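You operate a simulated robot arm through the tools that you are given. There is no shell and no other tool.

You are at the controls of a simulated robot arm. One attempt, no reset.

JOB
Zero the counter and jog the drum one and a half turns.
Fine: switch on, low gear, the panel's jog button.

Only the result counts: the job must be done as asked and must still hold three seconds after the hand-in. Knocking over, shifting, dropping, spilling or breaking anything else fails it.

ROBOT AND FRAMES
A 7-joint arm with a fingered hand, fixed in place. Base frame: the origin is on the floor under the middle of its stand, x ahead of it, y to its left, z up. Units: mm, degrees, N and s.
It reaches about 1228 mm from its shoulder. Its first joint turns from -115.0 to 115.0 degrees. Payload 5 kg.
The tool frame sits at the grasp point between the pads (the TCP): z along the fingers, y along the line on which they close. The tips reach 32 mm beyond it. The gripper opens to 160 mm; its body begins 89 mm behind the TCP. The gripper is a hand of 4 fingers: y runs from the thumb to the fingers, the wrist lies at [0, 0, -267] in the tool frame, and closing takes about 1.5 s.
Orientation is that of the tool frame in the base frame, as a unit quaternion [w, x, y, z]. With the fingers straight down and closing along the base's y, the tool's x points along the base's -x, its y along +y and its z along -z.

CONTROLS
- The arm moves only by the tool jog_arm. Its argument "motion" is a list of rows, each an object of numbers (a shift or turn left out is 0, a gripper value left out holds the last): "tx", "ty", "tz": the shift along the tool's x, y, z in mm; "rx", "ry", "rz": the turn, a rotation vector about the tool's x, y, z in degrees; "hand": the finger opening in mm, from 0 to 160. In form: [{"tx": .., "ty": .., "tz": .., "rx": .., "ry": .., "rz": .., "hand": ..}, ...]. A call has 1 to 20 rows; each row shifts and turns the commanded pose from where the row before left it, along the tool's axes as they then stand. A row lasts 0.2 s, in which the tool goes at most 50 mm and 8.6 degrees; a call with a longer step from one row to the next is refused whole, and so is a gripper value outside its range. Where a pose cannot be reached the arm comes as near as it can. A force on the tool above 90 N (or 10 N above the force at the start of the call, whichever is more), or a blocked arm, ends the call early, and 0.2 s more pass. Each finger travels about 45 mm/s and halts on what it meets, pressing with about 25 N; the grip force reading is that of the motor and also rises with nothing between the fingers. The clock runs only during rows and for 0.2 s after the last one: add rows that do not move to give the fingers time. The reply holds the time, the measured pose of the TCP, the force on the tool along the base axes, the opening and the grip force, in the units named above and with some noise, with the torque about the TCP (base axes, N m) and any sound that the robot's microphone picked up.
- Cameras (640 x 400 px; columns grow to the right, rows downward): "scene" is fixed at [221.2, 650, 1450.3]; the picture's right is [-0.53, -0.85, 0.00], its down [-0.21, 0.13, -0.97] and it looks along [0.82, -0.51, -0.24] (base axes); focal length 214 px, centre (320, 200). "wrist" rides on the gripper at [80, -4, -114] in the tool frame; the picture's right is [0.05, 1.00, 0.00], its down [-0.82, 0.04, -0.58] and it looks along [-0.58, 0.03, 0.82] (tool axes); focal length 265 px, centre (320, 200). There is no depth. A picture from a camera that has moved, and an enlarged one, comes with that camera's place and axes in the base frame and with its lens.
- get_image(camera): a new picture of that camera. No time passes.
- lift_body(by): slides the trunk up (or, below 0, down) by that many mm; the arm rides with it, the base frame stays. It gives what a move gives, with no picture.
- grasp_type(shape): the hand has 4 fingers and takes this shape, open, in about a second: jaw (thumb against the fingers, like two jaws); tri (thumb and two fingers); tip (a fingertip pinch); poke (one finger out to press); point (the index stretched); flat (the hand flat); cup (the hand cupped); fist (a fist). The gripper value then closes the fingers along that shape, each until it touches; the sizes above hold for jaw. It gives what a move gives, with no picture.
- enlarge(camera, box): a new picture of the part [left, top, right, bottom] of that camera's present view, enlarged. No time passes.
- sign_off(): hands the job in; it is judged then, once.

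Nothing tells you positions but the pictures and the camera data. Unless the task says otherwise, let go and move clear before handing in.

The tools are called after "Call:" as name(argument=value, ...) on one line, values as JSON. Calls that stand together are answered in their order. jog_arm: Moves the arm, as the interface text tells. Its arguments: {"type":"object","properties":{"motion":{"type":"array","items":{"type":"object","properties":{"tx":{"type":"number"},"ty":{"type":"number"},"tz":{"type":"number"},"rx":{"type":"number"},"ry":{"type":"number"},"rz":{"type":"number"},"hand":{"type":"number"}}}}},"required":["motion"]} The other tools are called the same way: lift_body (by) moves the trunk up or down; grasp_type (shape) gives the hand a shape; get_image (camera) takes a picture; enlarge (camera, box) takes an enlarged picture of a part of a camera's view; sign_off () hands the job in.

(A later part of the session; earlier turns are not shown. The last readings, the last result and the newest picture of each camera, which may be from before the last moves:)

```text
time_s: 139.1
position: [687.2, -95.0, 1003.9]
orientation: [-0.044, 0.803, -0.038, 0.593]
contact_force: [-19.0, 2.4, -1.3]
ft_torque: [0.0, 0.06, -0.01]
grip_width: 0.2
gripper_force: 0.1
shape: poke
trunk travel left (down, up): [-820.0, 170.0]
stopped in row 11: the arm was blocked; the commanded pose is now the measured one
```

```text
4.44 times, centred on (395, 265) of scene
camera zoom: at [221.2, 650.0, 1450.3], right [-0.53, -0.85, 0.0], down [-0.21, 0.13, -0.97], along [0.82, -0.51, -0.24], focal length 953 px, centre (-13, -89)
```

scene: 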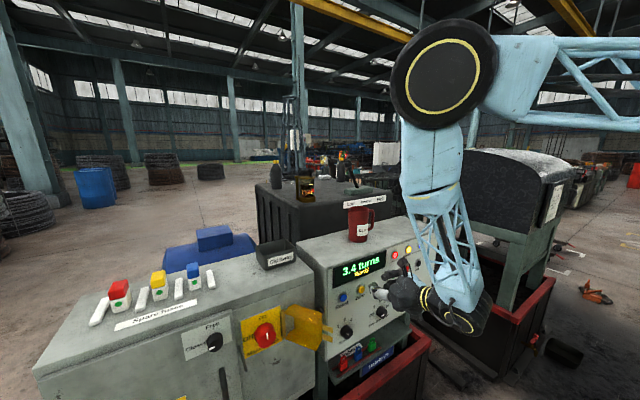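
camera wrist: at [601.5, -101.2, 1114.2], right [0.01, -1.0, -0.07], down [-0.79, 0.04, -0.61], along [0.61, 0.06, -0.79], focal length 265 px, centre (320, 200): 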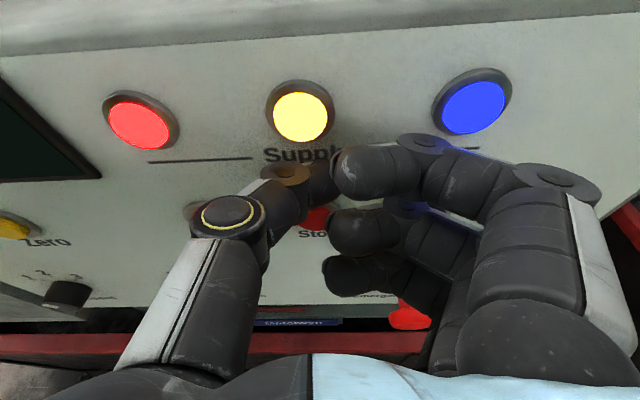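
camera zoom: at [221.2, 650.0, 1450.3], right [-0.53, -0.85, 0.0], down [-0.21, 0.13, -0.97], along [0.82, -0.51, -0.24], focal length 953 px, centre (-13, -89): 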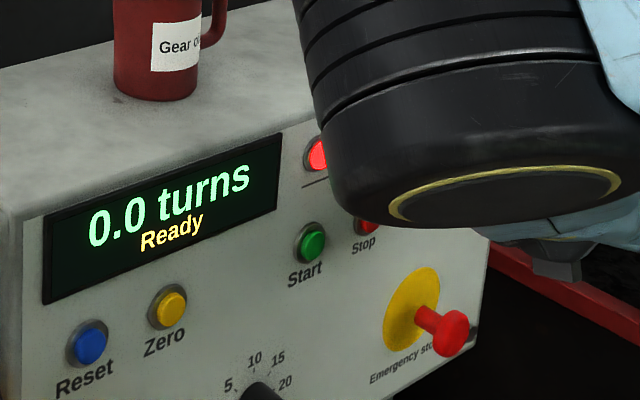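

The arm jammed mid-slide and the thumb rests lightly on the panel face above Stop (19 N); the display still shows 0.0 / Ready. I'll back straight off and look at the arm's posture.

Call:
jog_arm(motion=[{"tx": -4.4, "ty": 0.2, "tz": -14.3}, {"tx": -4.4, "ty": 0.2, "tz": -14.3}, {}])

Call:
enlarge(camera="scene", box=[636, 0, 640, 400])

Call:
get_image(camera="scene")

```text
time_s: 139.9
position: [669.3, -105.0, 1020.6]
orientation: [-0.043, 0.793, -0.057, 0.605]
contact_force: [0.2, -0.7, 0.3]
ft_torque: [-0.02, 0.03, 0.02]
grip_width: 0.0
gripper_force: 0.1
shape: poke
trunk travel left (down, up): [-820.0, 170.0]
```

```text
1.00 times, centred on (638, 200) of scene (not enlarged: the box is as wide or as high as the picture)
camera zoom: at [221.2, 650.0, 1450.3], right [-0.53, -0.85, 0.0], down [-0.21, 0.13, -0.97], along [0.82, -0.51, -0.24], focal length 214 px, centre (2, 200)
```

zoom: 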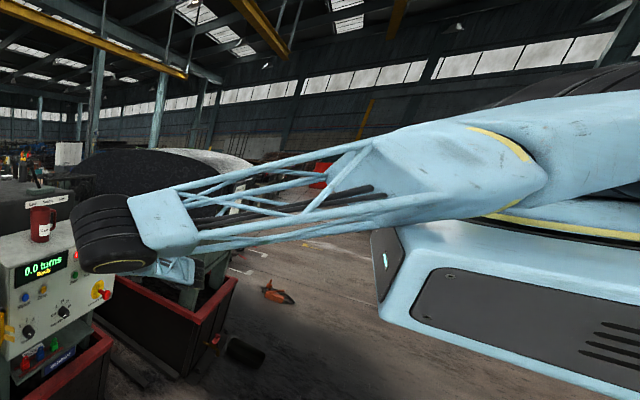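

```text
taken
```

scene: 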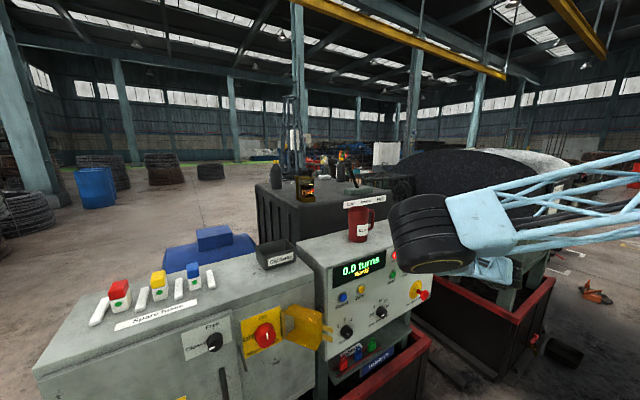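

The elbow has swung over to the left side now, but the hand is free and clear. I'll move in small steps: back a little, then right, checking for drift.

Call:
jog_arm(motion=[{"tx": -5, "ty": 0.7, "tz": -19}, {"tx": -2, "ty": 0.3, "tz": -10}, {}])

Call:
jog_arm(motion=[{"ty": 10}, {"ty": 10}, {}])

```text
time_s: 140.9
position: [646.8, -113.4, 1034.0]
orientation: [-0.045, 0.782, -0.08, 0.616]
contact_force: [-0.3, 0.1, 0.5]
ft_torque: [0.01, -0.01, -0.02]
grip_width: 0.2
gripper_force: 0.0
shape: poke
trunk travel left (down, up): [-820.0, 170.0]
stopped in row 3: the arm was blocked; the commanded pose is now the measured one
```

```text
time_s: 141.7
position: [655.7, -119.8, 1039.5]
orientation: [-0.057, 0.774, -0.086, 0.624]
contact_force: [-0.1, -0.6, -0.1]
ft_torque: [0.01, 0.02, -0.02]
grip_width: 0.0
gripper_force: 0.0
shape: poke
trunk travel left (down, up): [-820.0, 170.0]
```

The arm is still fighting itself in this posture. I'll raise the hand to the height where it moved freely before, then return to the roll that worked across the whole width.

Call:
jog_arm(motion=[{"tx": 28.7, "ty": -5.9, "tz": -6.4}, {"tx": 28.7, "ty": -5.9, "tz": -6.4}, {"tx": 28.7, "ty": -5.9, "tz": -6.4}, {"tx": 28.7, "ty": -5.9, "tz": -6.4}, {"tx": 28.7, "ty": -5.9, "tz": -6.4}, {}])

Call:
enlarge(camera="scene", box=[636, 0, 640, 400])

```text
time_s: 143.1
position: [645.8, -127.7, 1175.4]
orientation: [-0.044, 0.785, -0.077, 0.614]
contact_force: [0.5, 0.2, -0.2]
ft_torque: [0.0, 0.02, 0.04]
grip_width: 0.1
gripper_force: 0.1
shape: poke
trunk travel left (down, up): [-820.0, 170.0]
```

```text
1.00 times, centred on (638, 200) of scene (not enlarged: the box is as wide or as high as the picture)
camera zoom: at [221.2, 650.0, 1450.3], right [-0.53, -0.85, 0.0], down [-0.21, 0.13, -0.97], along [0.82, -0.51, -0.24], focal length 214 px, centre (2, 200)
```

zoom: 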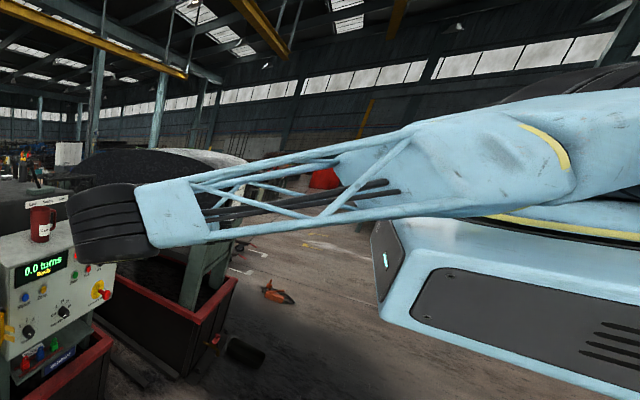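

I'll roll back to the thumb-up orientation and pitch down again, the combination that moved freely across the panel.

Call:
jog_arm(motion=[{"tx": 28.7, "ty": -5.9, "tz": -6.4}, {"tx": 20, "ty": -4, "tz": -4}, {"ry": -5}, {"ry": -5}, {"ry": -5}, {"ry": -5}, {}])

Call:
jog_arm(motion=[{"rz": 8}, {"rz": 8}, {"rz": 8}, {"rz": 8}, {"rz": 8}, {"rz": 8}, {"rz": 8}, {"rz": 8}, {"rz": 8}, {}])

Call:
enlarge(camera="scene", box=[636, 0, 640, 400])

```text
time_s: 143.8
position: [674.3, -116.9, 1300.8]
orientation: [-0.119, 0.723, -0.164, 0.661]
contact_force: [-0.3, 0.1, 0.0]
ft_torque: [-0.02, -0.02, 0.01]
grip_width: 0.0
gripper_force: 0.1
shape: poke
trunk travel left (down, up): [-820.0, 170.0]
stopped in row 3: the arm was blocked; the commanded pose is now the measured one
```

```text
time_s: 146.0
position: [675.8, -116.5, 1302.6]
orientation: [0.487, -0.487, 0.557, -0.464]
contact_force: [-0.2, 0.9, 0.8]
ft_torque: [-0.04, 0.03, 0.0]
grip_width: 0.1
gripper_force: 0.1
shape: poke
trunk travel left (down, up): [-820.0, 170.0]
```

```text
1.00 times, centred on (638, 200) of scene (not enlarged: the box is as wide or as high as the picture)
camera zoom: at [221.2, 650.0, 1450.3], right [-0.53, -0.85, 0.0], down [-0.21, 0.13, -0.97], along [0.82, -0.51, -0.24], focal length 214 px, centre (2, 200)
```

zoom: 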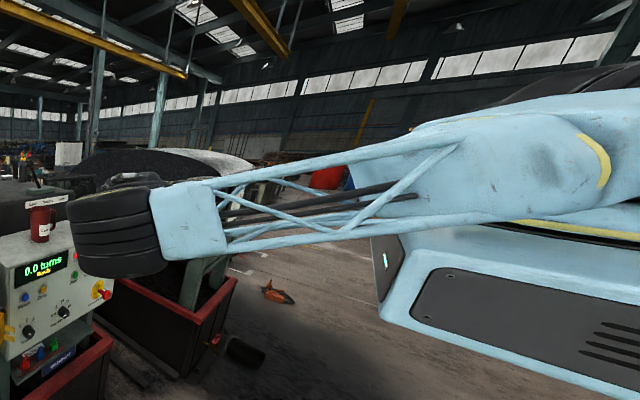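

Rolled without moving. Now the pitch-down, as before.

Call:
jog_arm(motion=[{"rx": -5}, {"rx": -5}, {"rx": -5}, {"rx": -5}, {"rx": -5}, {"rx": -5}, {}])

Call:
enlarge(camera="scene", box=[636, 0, 640, 400])

```text
time_s: 146.5
position: [696.4, -72.7, 1488.1]
orientation: [0.651, -0.329, 0.549, -0.408]
contact_force: [0.5, -0.3, -0.3]
ft_torque: [-0.04, -0.03, 0.03]
grip_width: 0.2
gripper_force: 0.1
shape: poke
out of reach, approached as far as the arm can: row 1, 2
trunk travel left (down, up): [-820.0, 170.0]
stopped in row 2: the arm was blocked; the commanded pose is now the measured one
```

```text
1.00 times, centred on (638, 200) of scene (not enlarged: the box is as wide or as high as the picture)
camera zoom: at [221.2, 650.0, 1450.3], right [-0.53, -0.85, 0.0], down [-0.21, 0.13, -0.97], along [0.82, -0.51, -0.24], focal length 214 px, centre (2, 200)
```

zoom: 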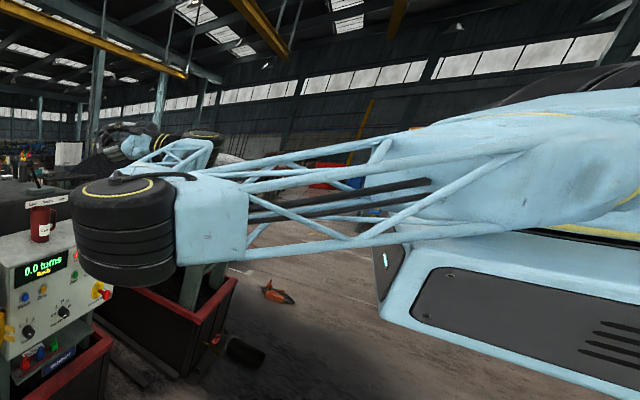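

I can see the elbow is now out to the left and low; the hand is safely high at z≈1488 and nothing has been touched. I'll take the hand left so that posture has room, then tilt down so the elbow rises.

Call:
jog_arm(motion=[{"tx": -26.8, "ty": 13.5, "tz": -0.6}, {"tx": -26.8, "ty": 13.5, "tz": -0.6}, {"tx": -26.8, "ty": 13.5, "tz": -0.6}, {"tx": -26.8, "ty": 13.5, "tz": -0.6}, {"tx": -26.8, "ty": 13.5, "tz": -0.6}, {"tx": -26.8, "ty": 13.5, "tz": -0.6}, {"tx": -26.8, "ty": 13.5, "tz": -0.6}, {"tx": -26.8, "ty": 13.5, "tz": -0.6}, {}])

Call:
enlarge(camera="scene", box=[636, 0, 640, 400])

```text
time_s: 147.0
position: [690.7, -72.9, 1541.0]
orientation: [0.696, -0.251, 0.548, -0.39]
contact_force: [0.6, -0.5, -0.5]
ft_torque: [-0.02, 0.0, 0.03]
grip_width: 0.1
gripper_force: 0.1
shape: poke
out of reach, approached as far as the arm can: row 1, 2
trunk travel left (down, up): [-820.0, 170.0]
stopped in row 2: the arm was blocked; the commanded pose is now the measured one
```

```text
1.00 times, centred on (638, 200) of scene (not enlarged: the box is as wide or as high as the picture)
camera zoom: at [221.2, 650.0, 1450.3], right [-0.53, -0.85, 0.0], down [-0.21, 0.13, -0.97], along [0.82, -0.51, -0.24], focal length 214 px, centre (2, 200)
```

zoom: 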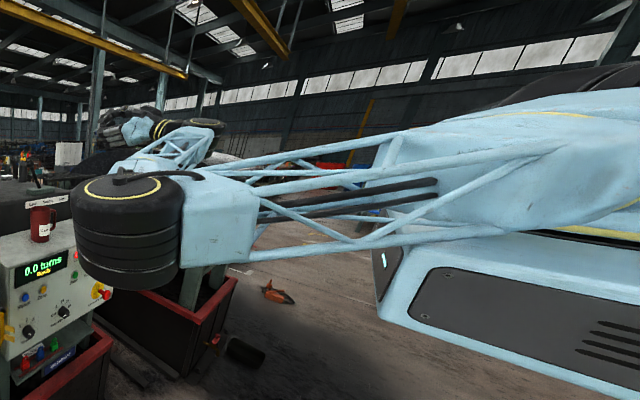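

The arm is over-folded here, so I'll move the hand forward (all clear at this height) to unfold it.

Call:
jog_arm(motion=[{"tz": 25}, {"tz": 30}, {"tz": 30}, {"tz": 30}, {"tz": 30}, {"tz": 30}, {}])

Call:
enlarge(camera="scene", box=[636, 0, 640, 400])

```text
time_s: 148.6
position: [708.0, -65.6, 1539.6]
orientation: [0.696, -0.255, 0.546, -0.389]
contact_force: [0.0, 0.4, -0.1]
ft_torque: [-0.04, -0.03, 0.0]
grip_width: 0.1
gripper_force: 0.0
shape: poke
out of reach, approached as far as the arm can: row 1, 2, 3, 4, 5, 6
trunk travel left (down, up): [-820.0, 170.0]
```

```text
1.00 times, centred on (638, 200) of scene (not enlarged: the box is as wide or as high as the picture)
camera zoom: at [221.2, 650.0, 1450.3], right [-0.53, -0.85, 0.0], down [-0.21, 0.13, -0.97], along [0.82, -0.51, -0.24], focal length 214 px, centre (2, 200)
```

zoom: 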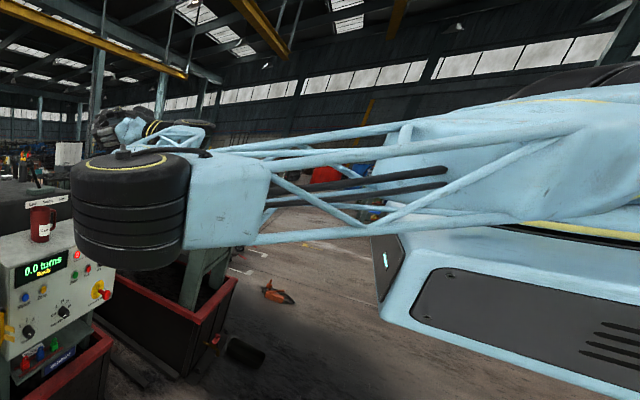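

Still stuck in this fold. The elbow drifted here continuously while I slid right with the camera-up roll, so I'll undo it the same way: roll back to camera-up, go down, and slide left.

Call:
jog_arm(motion=[{"rz": -8.2}, {"rz": -8.2}, {"rz": -8.2}, {"rz": -8.2}, {"rz": -8.2}, {"rz": -8.2}, {"rz": -8.2}, {"rz": -8.2}, {"rz": -8.2}, {"rz": -8.2}, {"rz": -8.2}, {"rz": -8.2}, {"rz": -8.2}, {"rz": -8.2}, {"rz": -8.2}, {}])

Call:
get_image(camera="wrist")

```text
time_s: 152.0
position: [708.3, -66.9, 1540.1]
orientation: [0.012, 0.601, -0.038, 0.798]
contact_force: [-0.3, -0.4, 0.3]
ft_torque: [-0.01, 0.03, 0.0]
grip_width: 0.0
gripper_force: 0.0
shape: poke
trunk travel left (down, up): [-820.0, 170.0]
```

```text
taken
camera wrist: at [577.4, -54.9, 1587.5], right [-0.08, -1.0, 0.0], down [-0.33, 0.02, -0.94], along [0.94, -0.07, -0.33], focal length 265 px, centre (320, 200)
```

wrist: 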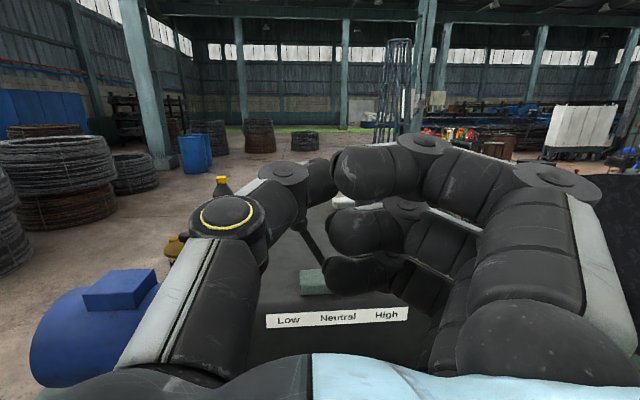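

The roll itself is free. I'll test small moves from here: left, then nose-down.

Call:
jog_arm(motion=[{"ty": -20}, {"ty": -20}, {"ty": -20}, {}])

Call:
jog_arm(motion=[{"tx": 20}, {"tx": 20}, {}])

```text
time_s: 153.0
position: [708.2, -51.9, 1550.2]
orientation: [0.014, 0.594, -0.041, 0.803]
contact_force: [-0.3, -0.8, 0.6]
ft_torque: [-0.02, 0.01, 0.0]
grip_width: 0.0
gripper_force: 0.1
shape: poke
out of reach, approached as far as the arm can: row 1, 2, 3
trunk travel left (down, up): [-820.0, 170.0]
```

```text
time_s: 153.8
position: [708.3, -51.4, 1550.6]
orientation: [0.014, 0.594, -0.041, 0.803]
contact_force: [0.5, 0.1, 0.0]
ft_torque: [-0.01, 0.01, 0.0]
grip_width: 0.1
gripper_force: 0.0
shape: poke
out of reach, approached as far as the arm can: row 1, 2
trunk travel left (down, up): [-820.0, 170.0]
```

Left and up are refused. I'll try the reverse directions: right and down.

Call:
jog_arm(motion=[{"tx": -15}, {"tx": -15}, {}])

Call:
jog_arm(motion=[{"ty": 15}, {"ty": 15}, {}])

Call:
jog_arm(motion=[{"rx": -5}, {"rx": -5}, {}])

```text
time_s: 154.6
position: [715.5, -51.8, 1522.2]
orientation: [0.01, 0.602, -0.039, 0.797]
contact_force: [-0.3, 0.1, -0.2]
ft_torque: [0.0, 0.03, 0.04]
grip_width: 0.1
gripper_force: 0.1
shape: poke
trunk travel left (down, up): [-820.0, 170.0]
```

```text
time_s: 155.4
position: [713.1, -79.9, 1520.4]
orientation: [0.01, 0.603, -0.038, 0.797]
contact_force: [-0.2, -0.1, 0.6]
ft_torque: [0.01, -0.03, 0.0]
grip_width: 0.0
gripper_force: 0.1
shape: poke
trunk travel left (down, up): [-820.0, 170.0]
```

```text
time_s: 156.2
position: [713.9, -81.3, 1520.1]
orientation: [0.063, 0.599, -0.108, 0.791]
contact_force: [-0.2, -0.5, -0.9]
ft_torque: [0.0, 0.03, -0.01]
grip_width: 0.3
gripper_force: 0.1
shape: poke
trunk travel left (down, up): [-820.0, 170.0]
```

Down, right and yaw-right are free: with the elbow on the left, the hand wants to point right. I'll yaw right about 20° more, then pitch down and check.

Call:
jog_arm(motion=[{"rx": -5}, {"rx": -5}, {"rx": -5}, {"tx": -20}, {"tx": -20}, {"tx": -20}, {}])

Call:
jog_arm(motion=[{"ry": -5}, {"ry": -5}, {"ry": -5}, {"ry": -5}, {}])

Call:
enlarge(camera="scene", box=[636, 0, 640, 400])

```text
time_s: 157.8
position: [731.7, -79.4, 1461.0]
orientation: [0.141, 0.586, -0.21, 0.77]
contact_force: [-0.5, 0.7, 0.4]
ft_torque: [0.02, 0.01, -0.03]
grip_width: 0.0
gripper_force: 0.0
shape: poke
trunk travel left (down, up): [-820.0, 170.0]
```

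```text
time_s: 159.0
position: [731.7, -77.2, 1462.4]
orientation: [0.102, 0.711, -0.231, 0.656]
contact_force: [0.6, 0.7, 0.7]
ft_torque: [0.0, -0.02, -0.02]
grip_width: 0.1
gripper_force: 0.1
shape: poke
trunk travel left (down, up): [-820.0, 170.0]
```

```text
1.00 times, centred on (638, 200) of scene (not enlarged: the box is as wide or as high as the picture)
camera zoom: at [221.2, 650.0, 1450.3], right [-0.53, -0.85, 0.0], down [-0.21, 0.13, -0.97], along [0.82, -0.51, -0.24], focal length 214 px, centre (2, 200)
```

zoom: 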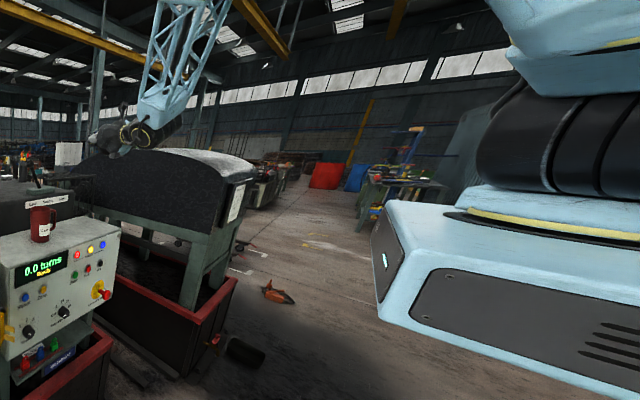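

That swung the elbow up high: the arm hangs down from above again with free motion. I'll pitch further down, then take out most of the yaw, watching for drift.

Call:
jog_arm(motion=[{"ry": -5}, {"ry": -5}, {"ry": -5}, {"ry": -5}, {"ry": -5}, {}])

Call:
jog_arm(motion=[{"rx": 5}, {"rx": 5}, {"rx": 5}, {}])

Call:
enlarge(camera="scene", box=[636, 0, 640, 400])

```text
time_s: 160.4
position: [730.7, -78.6, 1462.1]
orientation: [0.049, 0.837, -0.247, 0.486]
contact_force: [0.3, 0.0, 0.4]
ft_torque: [-0.02, -0.01, -0.04]
grip_width: 0.3
gripper_force: 0.0
shape: poke
trunk travel left (down, up): [-820.0, 170.0]
```

```text
time_s: 161.6
position: [701.5, 207.0, 1430.4]
orientation: [-0.117, 0.87, 0.005, 0.479]
contact_force: [0.2, 0.9, -0.2]
ft_torque: [0.0, -0.01, -0.03]
grip_width: 0.0
gripper_force: 0.1
shape: poke
out of reach, approached as far as the arm can: row 2, 3
trunk travel left (down, up): [-820.0, 170.0]
stopped in row 4: the arm was blocked; the commanded pose is now the measured one
```

```text
1.00 times, centred on (638, 200) of scene (not enlarged: the box is as wide or as high as the picture)
camera zoom: at [221.2, 650.0, 1450.3], right [-0.53, -0.85, 0.0], down [-0.21, 0.13, -0.97], along [0.82, -0.51, -0.24], focal length 214 px, centre (2, 200)
```

zoom: 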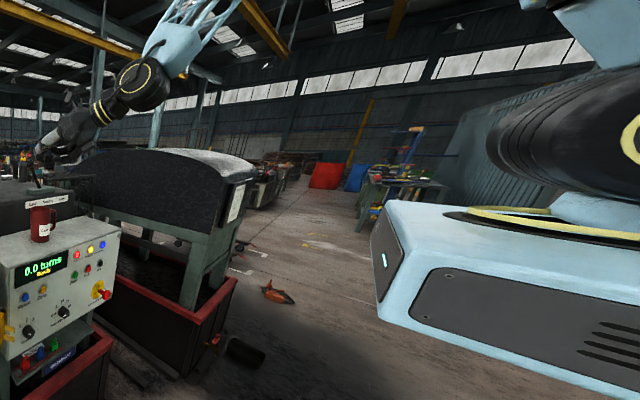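

The un-yaw made the hand swing left at height (nothing near it), and the arm is back in the same high-elbow posture I had at Zero. I'll go back to that known-good pose first, then roll and sweep right the way that worked.

Call:
jog_arm(motion=[{"rx": -4}, {"rx": -4}, {"rx": -4}, {}])

Call:
enlarge(camera="scene", box=[636, 0, 640, 400])

```text
time_s: 162.6
position: [702.3, 205.3, 1432.3]
orientation: [-0.024, 0.877, -0.047, 0.478]
contact_force: [0.6, -0.1, 1.0]
ft_torque: [-0.01, 0.0, 0.0]
grip_width: 0.0
gripper_force: 0.1
shape: poke
trunk travel left (down, up): [-820.0, 170.0]
```

```text
1.00 times, centred on (638, 200) of scene (not enlarged: the box is as wide or as high as the picture)
camera zoom: at [221.2, 650.0, 1450.3], right [-0.53, -0.85, 0.0], down [-0.21, 0.13, -0.97], along [0.82, -0.51, -0.24], focal length 214 px, centre (2, 200)
```

zoom: 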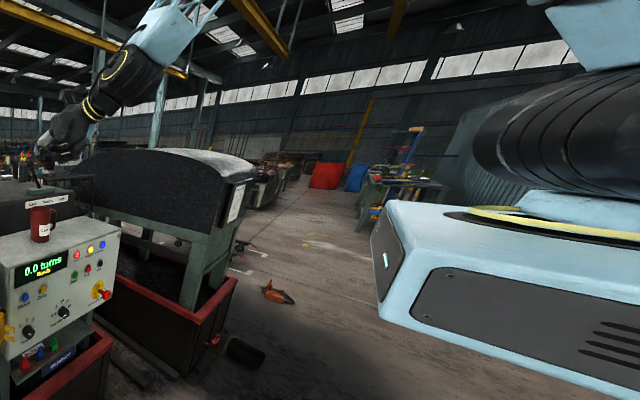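

Stable here. I'll lower to the known-good pose at about (646, 154, 1220), then roll thumb-up.

Call:
jog_arm(motion=[{"tx": -25.3, "ty": 9.1, "tz": 8.5}, {"tx": -25.3, "ty": 9.1, "tz": 8.5}, {"tx": -25.3, "ty": 9.1, "tz": 8.5}, {"tx": -25.3, "ty": 9.1, "tz": 8.5}, {"tx": -25.3, "ty": 9.1, "tz": 8.5}, {"tx": -25.3, "ty": 9.1, "tz": 8.5}, {"tx": -25.3, "ty": 9.1, "tz": 8.5}, {"tx": -25.3, "ty": 9.1, "tz": 8.5}, {}])

Call:
jog_arm(motion=[{"rz": 8}, {"rz": 8}, {"rz": 8}, {"rz": 8}, {"rz": 8}, {"rz": 8}, {"rz": 8}, {"rz": 8}, {"rz": 8}, {}])

Call:
enlarge(camera="scene", box=[636, 0, 640, 400])

```text
time_s: 164.6
position: [644.6, 154.1, 1219.6]
orientation: [-0.025, 0.877, -0.046, 0.478]
contact_force: [0.2, 0.5, -0.2]
ft_torque: [0.0, -0.01, 0.0]
grip_width: 0.2
gripper_force: 0.0
shape: poke
trunk travel left (down, up): [-820.0, 170.0]
```

```text
time_s: 166.8
position: [644.8, 156.4, 1219.1]
orientation: [-0.302, 0.682, -0.553, 0.372]
contact_force: [0.6, -0.3, -0.9]
ft_torque: [-0.01, -0.01, -0.01]
grip_width: 0.0
gripper_force: 0.1
shape: poke
trunk travel left (down, up): [-820.0, 170.0]
```

```text
1.00 times, centred on (638, 200) of scene (not enlarged: the box is as wide or as high as the picture)
camera zoom: at [221.2, 650.0, 1450.3], right [-0.53, -0.85, 0.0], down [-0.21, 0.13, -0.97], along [0.82, -0.51, -0.24], focal length 214 px, centre (2, 200)
```

zoom: 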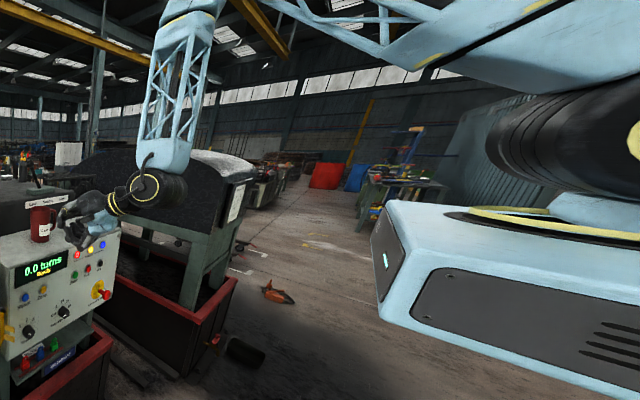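

The good posture is restored. I'll sweep right in modest steps at this safe height and check the fold midway.

Call:
jog_arm(motion=[{"tx": 24.5, "ty": 5.2}, {"tx": 24.5, "ty": 5.2}, {"tx": 24.5, "ty": 5.2}, {"tx": 24.5, "ty": 5.2}, {"tx": 24.5, "ty": 5.2}, {"tx": 24.5, "ty": 5.2}, {}])

Call:
jog_arm(motion=[{"tx": 24.5, "ty": 5.2}, {"tx": 24.5, "ty": 5.2}, {"tx": 24.5, "ty": 5.2}, {"tx": 24.5, "ty": 5.2}, {}])

Call:
enlarge(camera="scene", box=[636, 0, 640, 400])

```text
time_s: 168.6
position: [633.2, 114.4, 1219.0]
orientation: [-0.336, 0.732, -0.485, 0.341]
contact_force: [0.9, 0.2, -0.4]
ft_torque: [0.01, 0.01, -0.05]
grip_width: 0.0
gripper_force: 0.0
shape: poke
trunk travel left (down, up): [-820.0, 170.0]
stopped in row 7: the arm was blocked; the commanded pose is now the measured one
```

```text
time_s: 169.8
position: [652.5, 15.7, 1219.3]
orientation: [-0.336, 0.732, -0.485, 0.341]
contact_force: [0.6, 0.8, -0.4]
ft_torque: [0.04, 0.01, -0.02]
grip_width: 0.0
gripper_force: 0.2
shape: poke
trunk travel left (down, up): [-820.0, 170.0]
```

```text
1.00 times, centred on (638, 200) of scene (not enlarged: the box is as wide or as high as the picture)
camera zoom: at [221.2, 650.0, 1450.3], right [-0.53, -0.85, 0.0], down [-0.21, 0.13, -0.97], along [0.82, -0.51, -0.24], focal length 214 px, centre (2, 200)
```

zoom: 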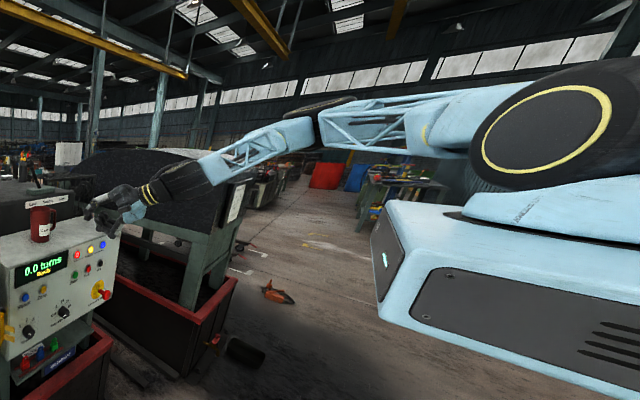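

The arm is in the elbow-right-and-up posture that was smooth before, with slight yaw left. I'll continue right to in front of Jog, still at z≈1220.

Call:
jog_arm(motion=[{"tx": 24.8, "ty": 10, "tz": -7.2}, {"tx": 24.8, "ty": 10, "tz": -7.2}, {"tx": 24.8, "ty": 10, "tz": -7.2}, {"tx": 24.8, "ty": 10, "tz": -7.2}, {"tx": 24.8, "ty": 10, "tz": -7.2}, {"tx": 24.8, "ty": 10, "tz": -7.2}, {}])

Call:
enlarge(camera="scene", box=[636, 0, 640, 400])

```text
time_s: 171.4
position: [634.8, -149.9, 1217.9]
orientation: [-0.335, 0.732, -0.486, 0.341]
contact_force: [0.5, 0.1, -0.1]
ft_torque: [-0.01, -0.02, -0.01]
grip_width: 0.0
gripper_force: 0.1
shape: poke
trunk travel left (down, up): [-820.0, 170.0]
```

```text
1.00 times, centred on (638, 200) of scene (not enlarged: the box is as wide or as high as the picture)
camera zoom: at [221.2, 650.0, 1450.3], right [-0.53, -0.85, 0.0], down [-0.21, 0.13, -0.97], along [0.82, -0.51, -0.24], focal length 214 px, centre (2, 200)
```

zoom: 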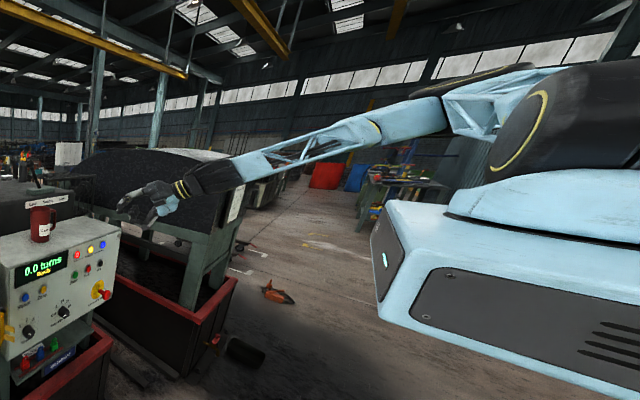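

Perfect: here I can simply lower the trunk, which keeps the arm's fold unchanged. I'll go down 150 mm first, then check before going the rest of the way.

Call:
lift_body(by=-150)

Call:
get_image(camera="wrist")

Call:
get_image(camera="scene")

```text
time_s: 173.2
position: [634.4, -149.7, 1067.4]
orientation: [-0.336, 0.731, -0.485, 0.341]
contact_force: [0.3, -0.3, 0.4]
ft_torque: [0.03, -0.01, 0.02]
grip_width: 0.0
gripper_force: 0.1
shape: poke
trunk travel left (down, up): [-670.0, 320.0]
```

```text
taken
camera wrist: at [565.3, -240.9, 1147.7], right [-0.46, -0.35, -0.81], down [-0.74, 0.66, 0.14], along [0.49, 0.66, -0.57], focal length 265 px, centre (320, 200)
```

wrist: 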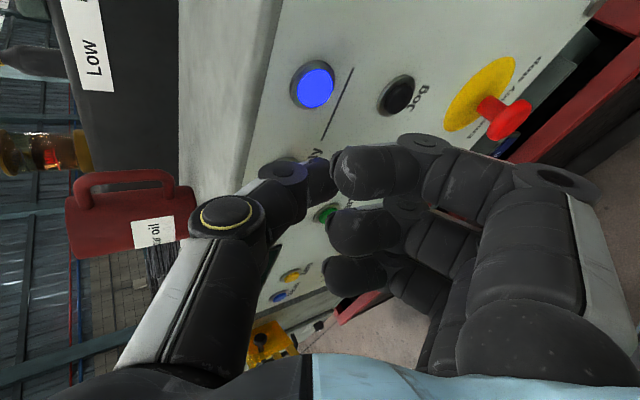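

```text
taken
```

scene: 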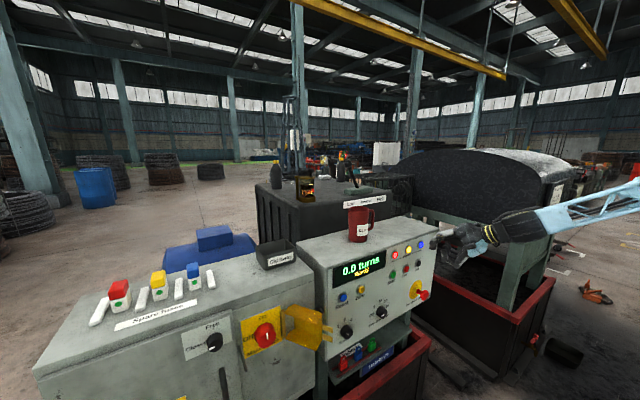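

Jog measures about (713, −172, 949) from here. In this roll the thumb's knuckle would come almost as far forward as its tip, so I'll go back up and roll the thumb toward the left side before pressing.

Call:
lift_body(by=120)

Call:
jog_arm(motion=[{"rz": -8}, {"rz": -8}, {"rz": -8}, {"rz": -8}, {"rz": -8}, {"rz": -8}, {}])

Call:
get_image(camera="wrist")

```text
time_s: 174.7
position: [634.3, -150.2, 1188.0]
orientation: [-0.336, 0.732, -0.485, 0.342]
contact_force: [0.5, -0.2, 0.3]
ft_torque: [0.0, -0.01, 0.03]
grip_width: 0.2
gripper_force: 0.0
shape: poke
trunk travel left (down, up): [-790.0, 200.0]
```

```text
time_s: 176.3
position: [633.4, -150.3, 1187.9]
orientation: [-0.167, 0.865, -0.145, 0.45]
contact_force: [0.0, -0.1, 1.1]
ft_torque: [0.0, -0.03, -0.01]
grip_width: 0.2
gripper_force: 0.0
shape: poke
trunk travel left (down, up): [-790.0, 200.0]
```

```text
taken
camera wrist: at [583.9, -195.1, 1310.4], right [-0.07, -0.92, -0.38], down [-0.93, 0.2, -0.3], along [0.35, 0.33, -0.87], focal length 265 px, centre (320, 200)
```

wrist: 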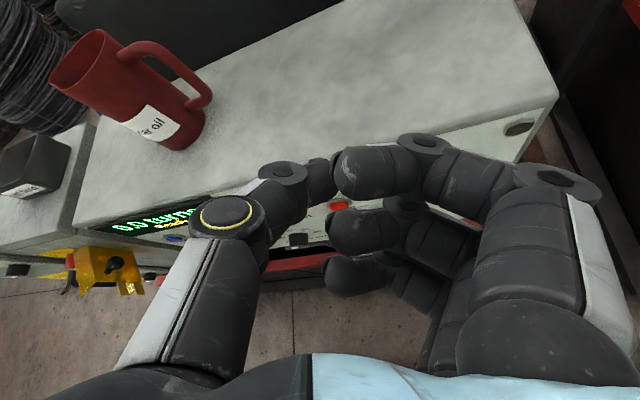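

Rolled cleanly with no drift; the thumb is now on the left side. I'll lower the trunk to bring the thumb level with Jog, still about 50 mm off the panel.

Call:
lift_body(by=-222)

Call:
get_image(camera="wrist")

Call:
enlarge(camera="scene", box=[380, 220, 460, 310])

```text
time_s: 178.6
position: [633.8, -150.1, 966.8]
orientation: [-0.168, 0.866, -0.145, 0.448]
contact_force: [-0.1, 0.6, 0.2]
ft_torque: [-0.02, 0.02, -0.04]
grip_width: 0.0
gripper_force: 0.0
shape: poke
trunk travel left (down, up): [-568.0, 422.0]
```

```text
taken
camera wrist: at [583.9, -195.2, 1088.4], right [-0.07, -0.92, -0.38], down [-0.93, 0.2, -0.3], along [0.35, 0.34, -0.87], focal length 265 px, centre (320, 200)
```

wrist: 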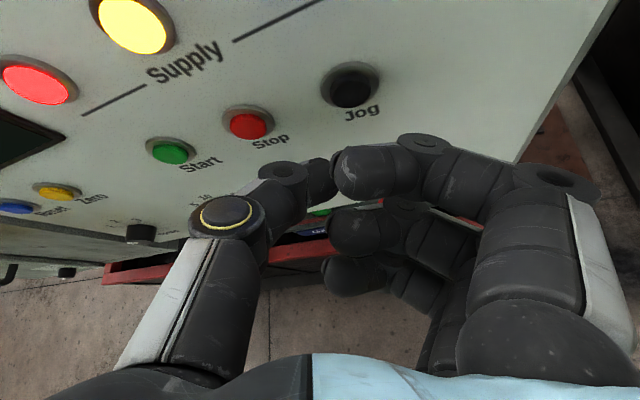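

```text
4.44 times, centred on (420, 265) of scene
camera zoom: at [221.2, 650.0, 1450.3], right [-0.53, -0.85, 0.0], down [-0.21, 0.13, -0.97], along [0.82, -0.51, -0.24], focal length 953 px, centre (-124, -89)
```

zoom: 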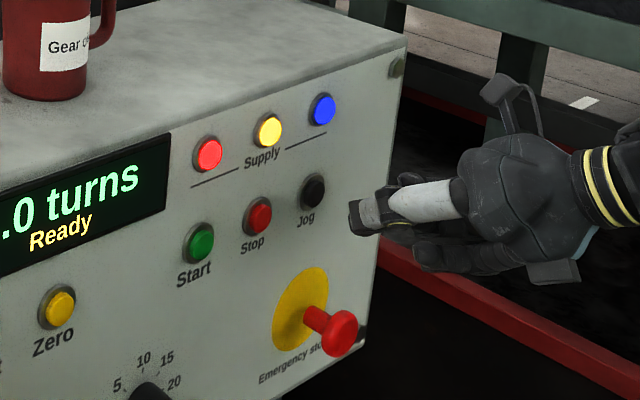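

Jog is right ahead: average estimate (713, −170.5, 949), with the thumb tip near (661, −151, 951). I'll move the tip to about 20 mm in front of the button.

Call:
jog_arm(motion=[{"tx": 7.7, "ty": 5.4, "tz": 7.3}, {"tx": 7.7, "ty": 5.4, "tz": 7.3}, {"tx": 7.7, "ty": 5.4, "tz": 7.3}, {}])

Call:
enlarge(camera="scene", box=[340, 220, 450, 310])

Call:
enlarge(camera="wrist", box=[220, 40, 460, 240])

```text
time_s: 179.6
position: [663.0, -169.1, 964.4]
orientation: [-0.167, 0.866, -0.146, 0.448]
contact_force: [-0.2, -0.5, 0.0]
ft_torque: [-0.02, 0.02, -0.03]
grip_width: 0.2
gripper_force: 0.1
shape: poke
trunk travel left (down, up): [-568.0, 422.0]
```

```text
4.44 times, centred on (395, 265) of scene
camera zoom: at [221.2, 650.0, 1450.3], right [-0.53, -0.85, 0.0], down [-0.21, 0.13, -0.97], along [0.82, -0.51, -0.24], focal length 953 px, centre (-13, -89)
```

zoom: 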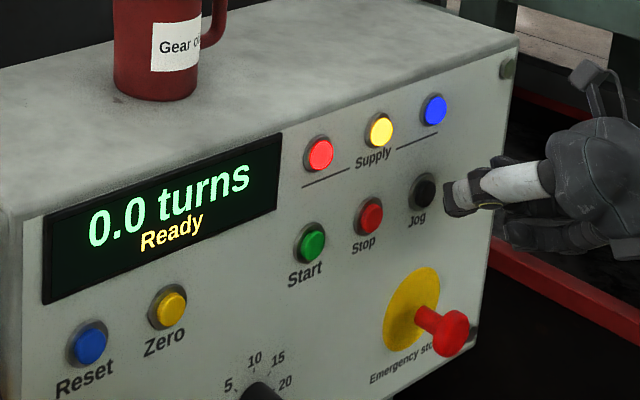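

```text
2.00 times, centred on (340, 140) of wrist
camera zoom: at [613.2, -214.8, 1086.2], right [-0.07, -0.92, -0.38], down [-0.93, 0.2, -0.3], along [0.35, 0.34, -0.87], focal length 531 px, centre (280, 320)
```

zoom: 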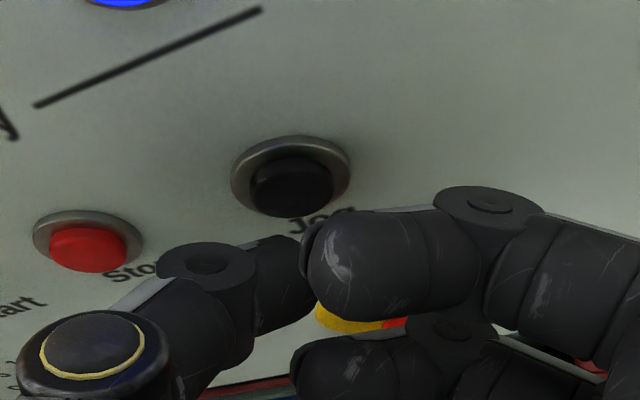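

Well lined up. I'll advance the thumb toward Jog in small steps and watch for the drum starting.

Call:
jog_arm(motion=[{"tx": 2.77, "ty": -0.5, "tz": 4.14}, {"tx": 2.77, "ty": -0.5, "tz": 4.14}, {"tx": 2.77, "ty": -0.5, "tz": 4.14}])

Call:
enlarge(camera="scene", box=[340, 220, 450, 310])

```text
time_s: 180.4
position: [677.3, -170.3, 963.7]
orientation: [-0.168, 0.866, -0.146, 0.448]
contact_force: [0.3, 0.4, -1.0]
ft_torque: [-0.02, 0.02, 0.02]
grip_width: 0.3
gripper_force: 0.0
shape: poke
trunk travel left (down, up): [-568.0, 422.0]
```

```text
4.44 times, centred on (395, 265) of scene
camera zoom: at [221.2, 650.0, 1450.3], right [-0.53, -0.85, 0.0], down [-0.21, 0.13, -0.97], along [0.82, -0.51, -0.24], focal length 953 px, centre (-13, -89)
```

zoom: 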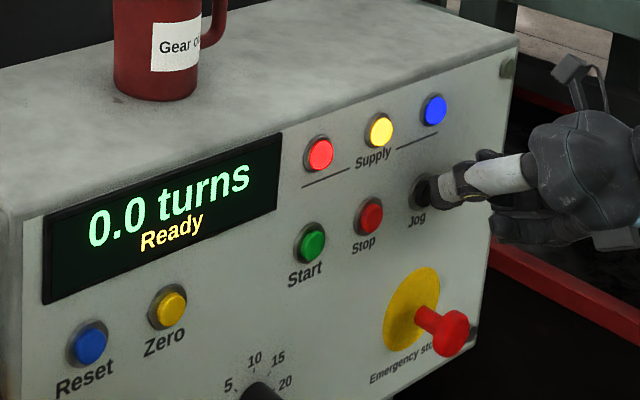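

Thumb is almost at the button. I'll continue with 3 mm steps.

Call:
jog_arm(motion=[{"tx": 1.66, "ty": -0.3, "tz": 2.48}])

Call:
jog_arm(motion=[{"tx": 1.66, "ty": -0.3, "tz": 2.48}])

Call:
enlarge(camera="scene", box=[340, 220, 450, 310])

```text
time_s: 180.8
position: [679.8, -169.8, 964.4]
orientation: [-0.167, 0.866, -0.146, 0.449]
contact_force: [-1.5, -0.6, -0.2]
ft_torque: [0.0, 0.01, 0.02]
grip_width: 0.0
gripper_force: 0.1
shape: poke
trunk travel left (down, up): [-568.0, 422.0]
```

```text
time_s: 181.2
position: [684.1, -169.9, 965.5]
orientation: [-0.167, 0.866, -0.146, 0.448]
contact_force: [-3.1, -0.2, -0.9]
ft_torque: [0.03, 0.1, 0.0]
grip_width: 0.0
gripper_force: 0.2
shape: poke
trunk travel left (down, up): [-568.0, 422.0]
heard: click
```

```text
4.44 times, centred on (395, 265) of scene
camera zoom: at [221.2, 650.0, 1450.3], right [-0.53, -0.85, 0.0], down [-0.21, 0.13, -0.97], along [0.82, -0.51, -0.24], focal length 953 px, centre (-13, -89)
```

zoom: 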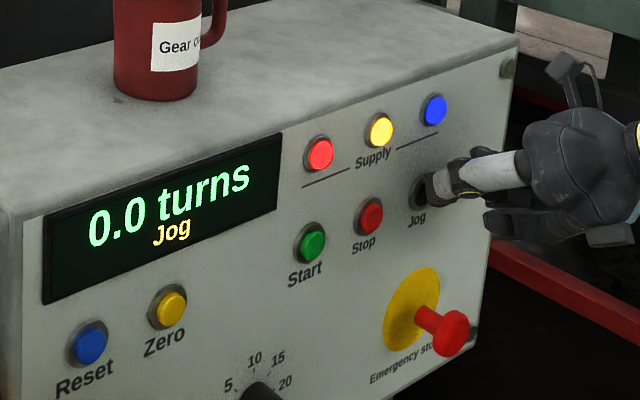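

The click came and the display shows "Jog". I'll hold and read the counter at intervals to learn the speed.

Call:
jog_arm(motion=[{}, {}, {}, {}])

Call:
enlarge(camera="scene", box=[340, 220, 450, 310])

```text
time_s: 182.2
position: [683.1, -170.2, 965.4]
orientation: [-0.169, 0.866, -0.145, 0.449]
contact_force: [-3.7, 0.8, -0.7]
ft_torque: [0.01, 0.07, 0.04]
grip_width: 0.0
gripper_force: 0.1
shape: poke
trunk travel left (down, up): [-568.0, 422.0]
```

```text
4.44 times, centred on (395, 265) of scene
camera zoom: at [221.2, 650.0, 1450.3], right [-0.53, -0.85, 0.0], down [-0.21, 0.13, -0.97], along [0.82, -0.51, -0.24], focal length 953 px, centre (-13, -89)
```

zoom: 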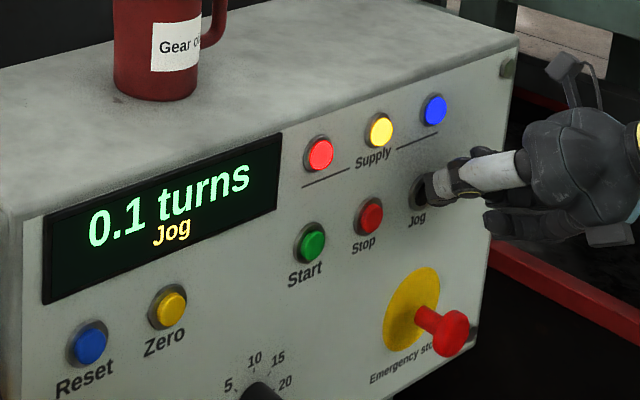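

0.1 turns after about a second. I'll hold on.

Call:
jog_arm(motion=[{}, {}, {}, {}, {}, {}, {}, {}, {}])

Call:
enlarge(camera="scene", box=[340, 220, 450, 310])

```text
time_s: 184.2
position: [683.6, -170.4, 964.6]
orientation: [-0.168, 0.866, -0.146, 0.449]
contact_force: [-3.3, 0.8, -0.2]
ft_torque: [0.0, 0.05, 0.05]
grip_width: 0.2
gripper_force: 0.0
shape: poke
trunk travel left (down, up): [-568.0, 422.0]
```

```text
4.44 times, centred on (395, 265) of scene
camera zoom: at [221.2, 650.0, 1450.3], right [-0.53, -0.85, 0.0], down [-0.21, 0.13, -0.97], along [0.82, -0.51, -0.24], focal length 953 px, centre (-13, -89)
```

zoom: 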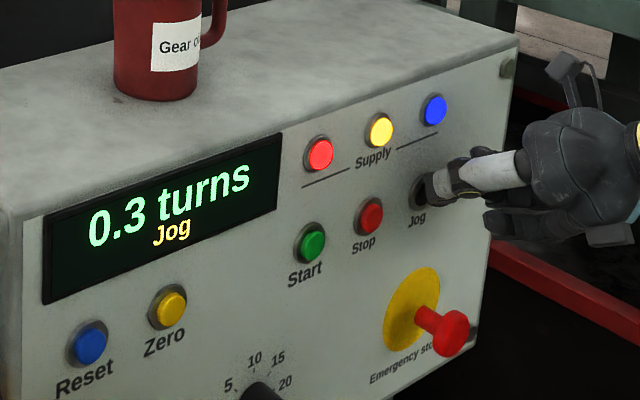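

Roughly 0.1 turn per second, nice and slow. I'll hold for four more seconds and read again.

Call:
jog_arm(motion=[{}, {}, {}, {}, {}, {}, {}, {}, {}, {}, {}, {}, {}, {}, {}, {}, {}, {}, {}])

Call:
enlarge(camera="scene", box=[340, 220, 450, 310])

```text
time_s: 188.2
position: [683.3, -170.5, 964.4]
orientation: [-0.167, 0.866, -0.146, 0.449]
contact_force: [-3.2, 1.4, -1.5]
ft_torque: [0.03, 0.05, 0.0]
grip_width: 0.0
gripper_force: 0.2
shape: poke
trunk travel left (down, up): [-568.0, 422.0]
```

```text
4.44 times, centred on (395, 265) of scene
camera zoom: at [221.2, 650.0, 1450.3], right [-0.53, -0.85, 0.0], down [-0.21, 0.13, -0.97], along [0.82, -0.51, -0.24], focal length 953 px, centre (-13, -89)
```

zoom: 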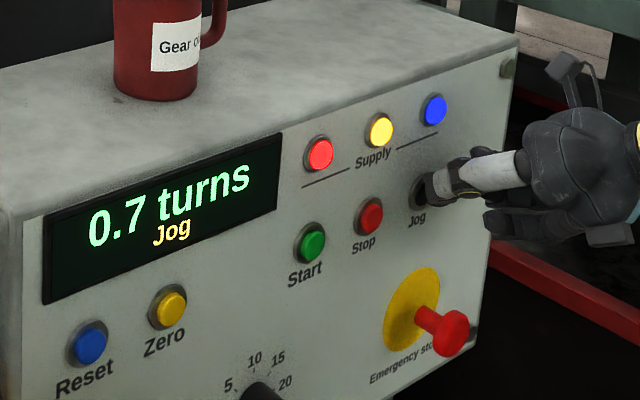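

0.7 turns at 188.2 s. I'll hold four more seconds, then close in with shorter steps.

Call:
jog_arm(motion=[{}, {}, {}, {}, {}, {}, {}, {}, {}, {}, {}, {}, {}, {}, {}, {}, {}, {}, {}])

Call:
enlarge(camera="scene", box=[340, 220, 450, 310])

```text
time_s: 192.2
position: [682.7, -170.3, 963.6]
orientation: [-0.168, 0.866, -0.146, 0.449]
contact_force: [-4.1, 0.0, -0.4]
ft_torque: [0.02, 0.04, 0.0]
grip_width: 0.0
gripper_force: 0.0
shape: poke
trunk travel left (down, up): [-568.0, 422.0]
```

```text
4.44 times, centred on (395, 265) of scene
camera zoom: at [221.2, 650.0, 1450.3], right [-0.53, -0.85, 0.0], down [-0.21, 0.13, -0.97], along [0.82, -0.51, -0.24], focal length 953 px, centre (-13, -89)
```

zoom: 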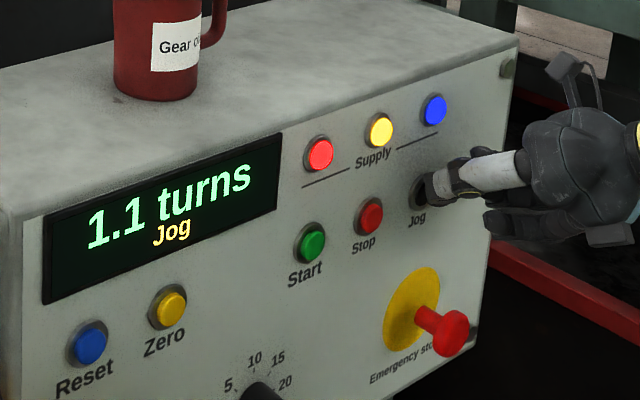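

1.1 turns at 192.2 s. I'll find the exact digit changes with short 0.4 s holds.

Call:
jog_arm(motion=[{}])

Call:
enlarge(camera="scene", box=[345, 255, 395, 285])

Call:
jog_arm(motion=[{}])

Call:
enlarge(camera="scene", box=[345, 255, 395, 285])

Call:
jog_arm(motion=[{}])

Call:
enlarge(camera="scene", box=[345, 255, 395, 285])

```text
time_s: 192.6
position: [684.2, -170.6, 964.0]
orientation: [-0.167, 0.866, -0.146, 0.448]
contact_force: [-2.8, 0.4, -0.7]
ft_torque: [0.0, 0.09, 0.04]
grip_width: 0.2
gripper_force: 0.1
shape: poke
trunk travel left (down, up): [-568.0, 422.0]
```

```text
12.80 times, centred on (370, 270) of scene
camera zoom: at [221.2, 650.0, 1450.3], right [-0.53, -0.85, 0.0], down [-0.21, 0.13, -0.97], along [0.82, -0.51, -0.24], focal length 2745 px, centre (-320, -696)
```

zoom: 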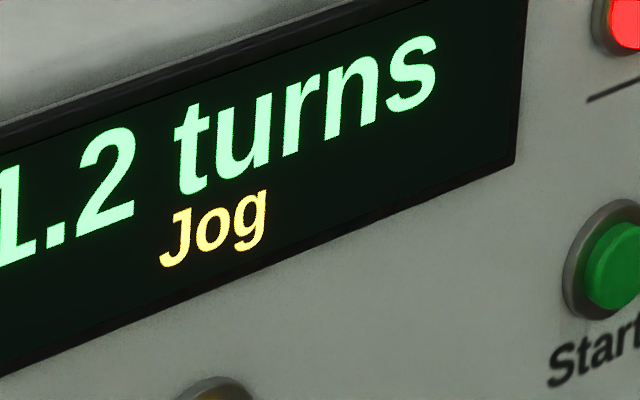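

```text
time_s: 193.0
position: [682.4, -169.8, 963.7]
orientation: [-0.167, 0.866, -0.146, 0.448]
contact_force: [-3.0, -0.2, -0.3]
ft_torque: [0.02, 0.05, 0.0]
grip_width: 0.1
gripper_force: 0.1
shape: poke
trunk travel left (down, up): [-568.0, 422.0]
```

```text
12.80 times, centred on (370, 270) of scene
camera zoom: at [221.2, 650.0, 1450.3], right [-0.53, -0.85, 0.0], down [-0.21, 0.13, -0.97], along [0.82, -0.51, -0.24], focal length 2745 px, centre (-320, -696)
```

zoom: 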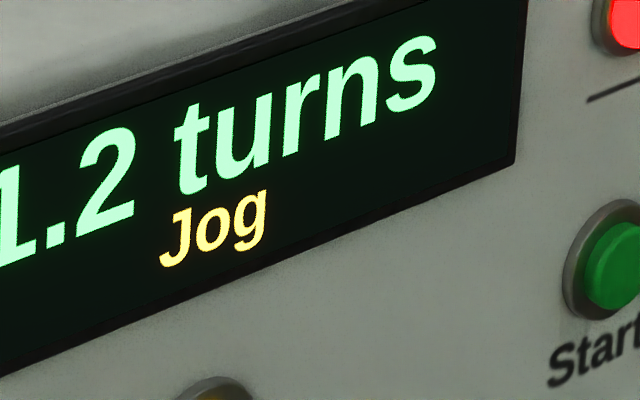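

```text
time_s: 193.4
position: [683.6, -169.8, 965.1]
orientation: [-0.168, 0.866, -0.145, 0.449]
contact_force: [-3.9, 1.2, -0.1]
ft_torque: [0.01, 0.06, 0.0]
grip_width: 0.0
gripper_force: 0.0
shape: poke
trunk travel left (down, up): [-568.0, 422.0]
```

```text
12.80 times, centred on (370, 270) of scene
camera zoom: at [221.2, 650.0, 1450.3], right [-0.53, -0.85, 0.0], down [-0.21, 0.13, -0.97], along [0.82, -0.51, -0.24], focal length 2745 px, centre (-320, -696)
```

zoom: 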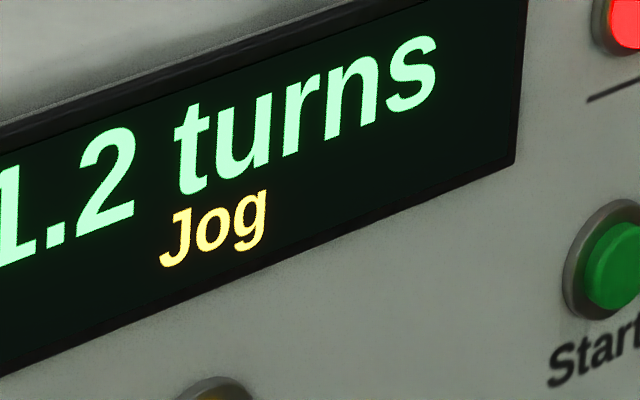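

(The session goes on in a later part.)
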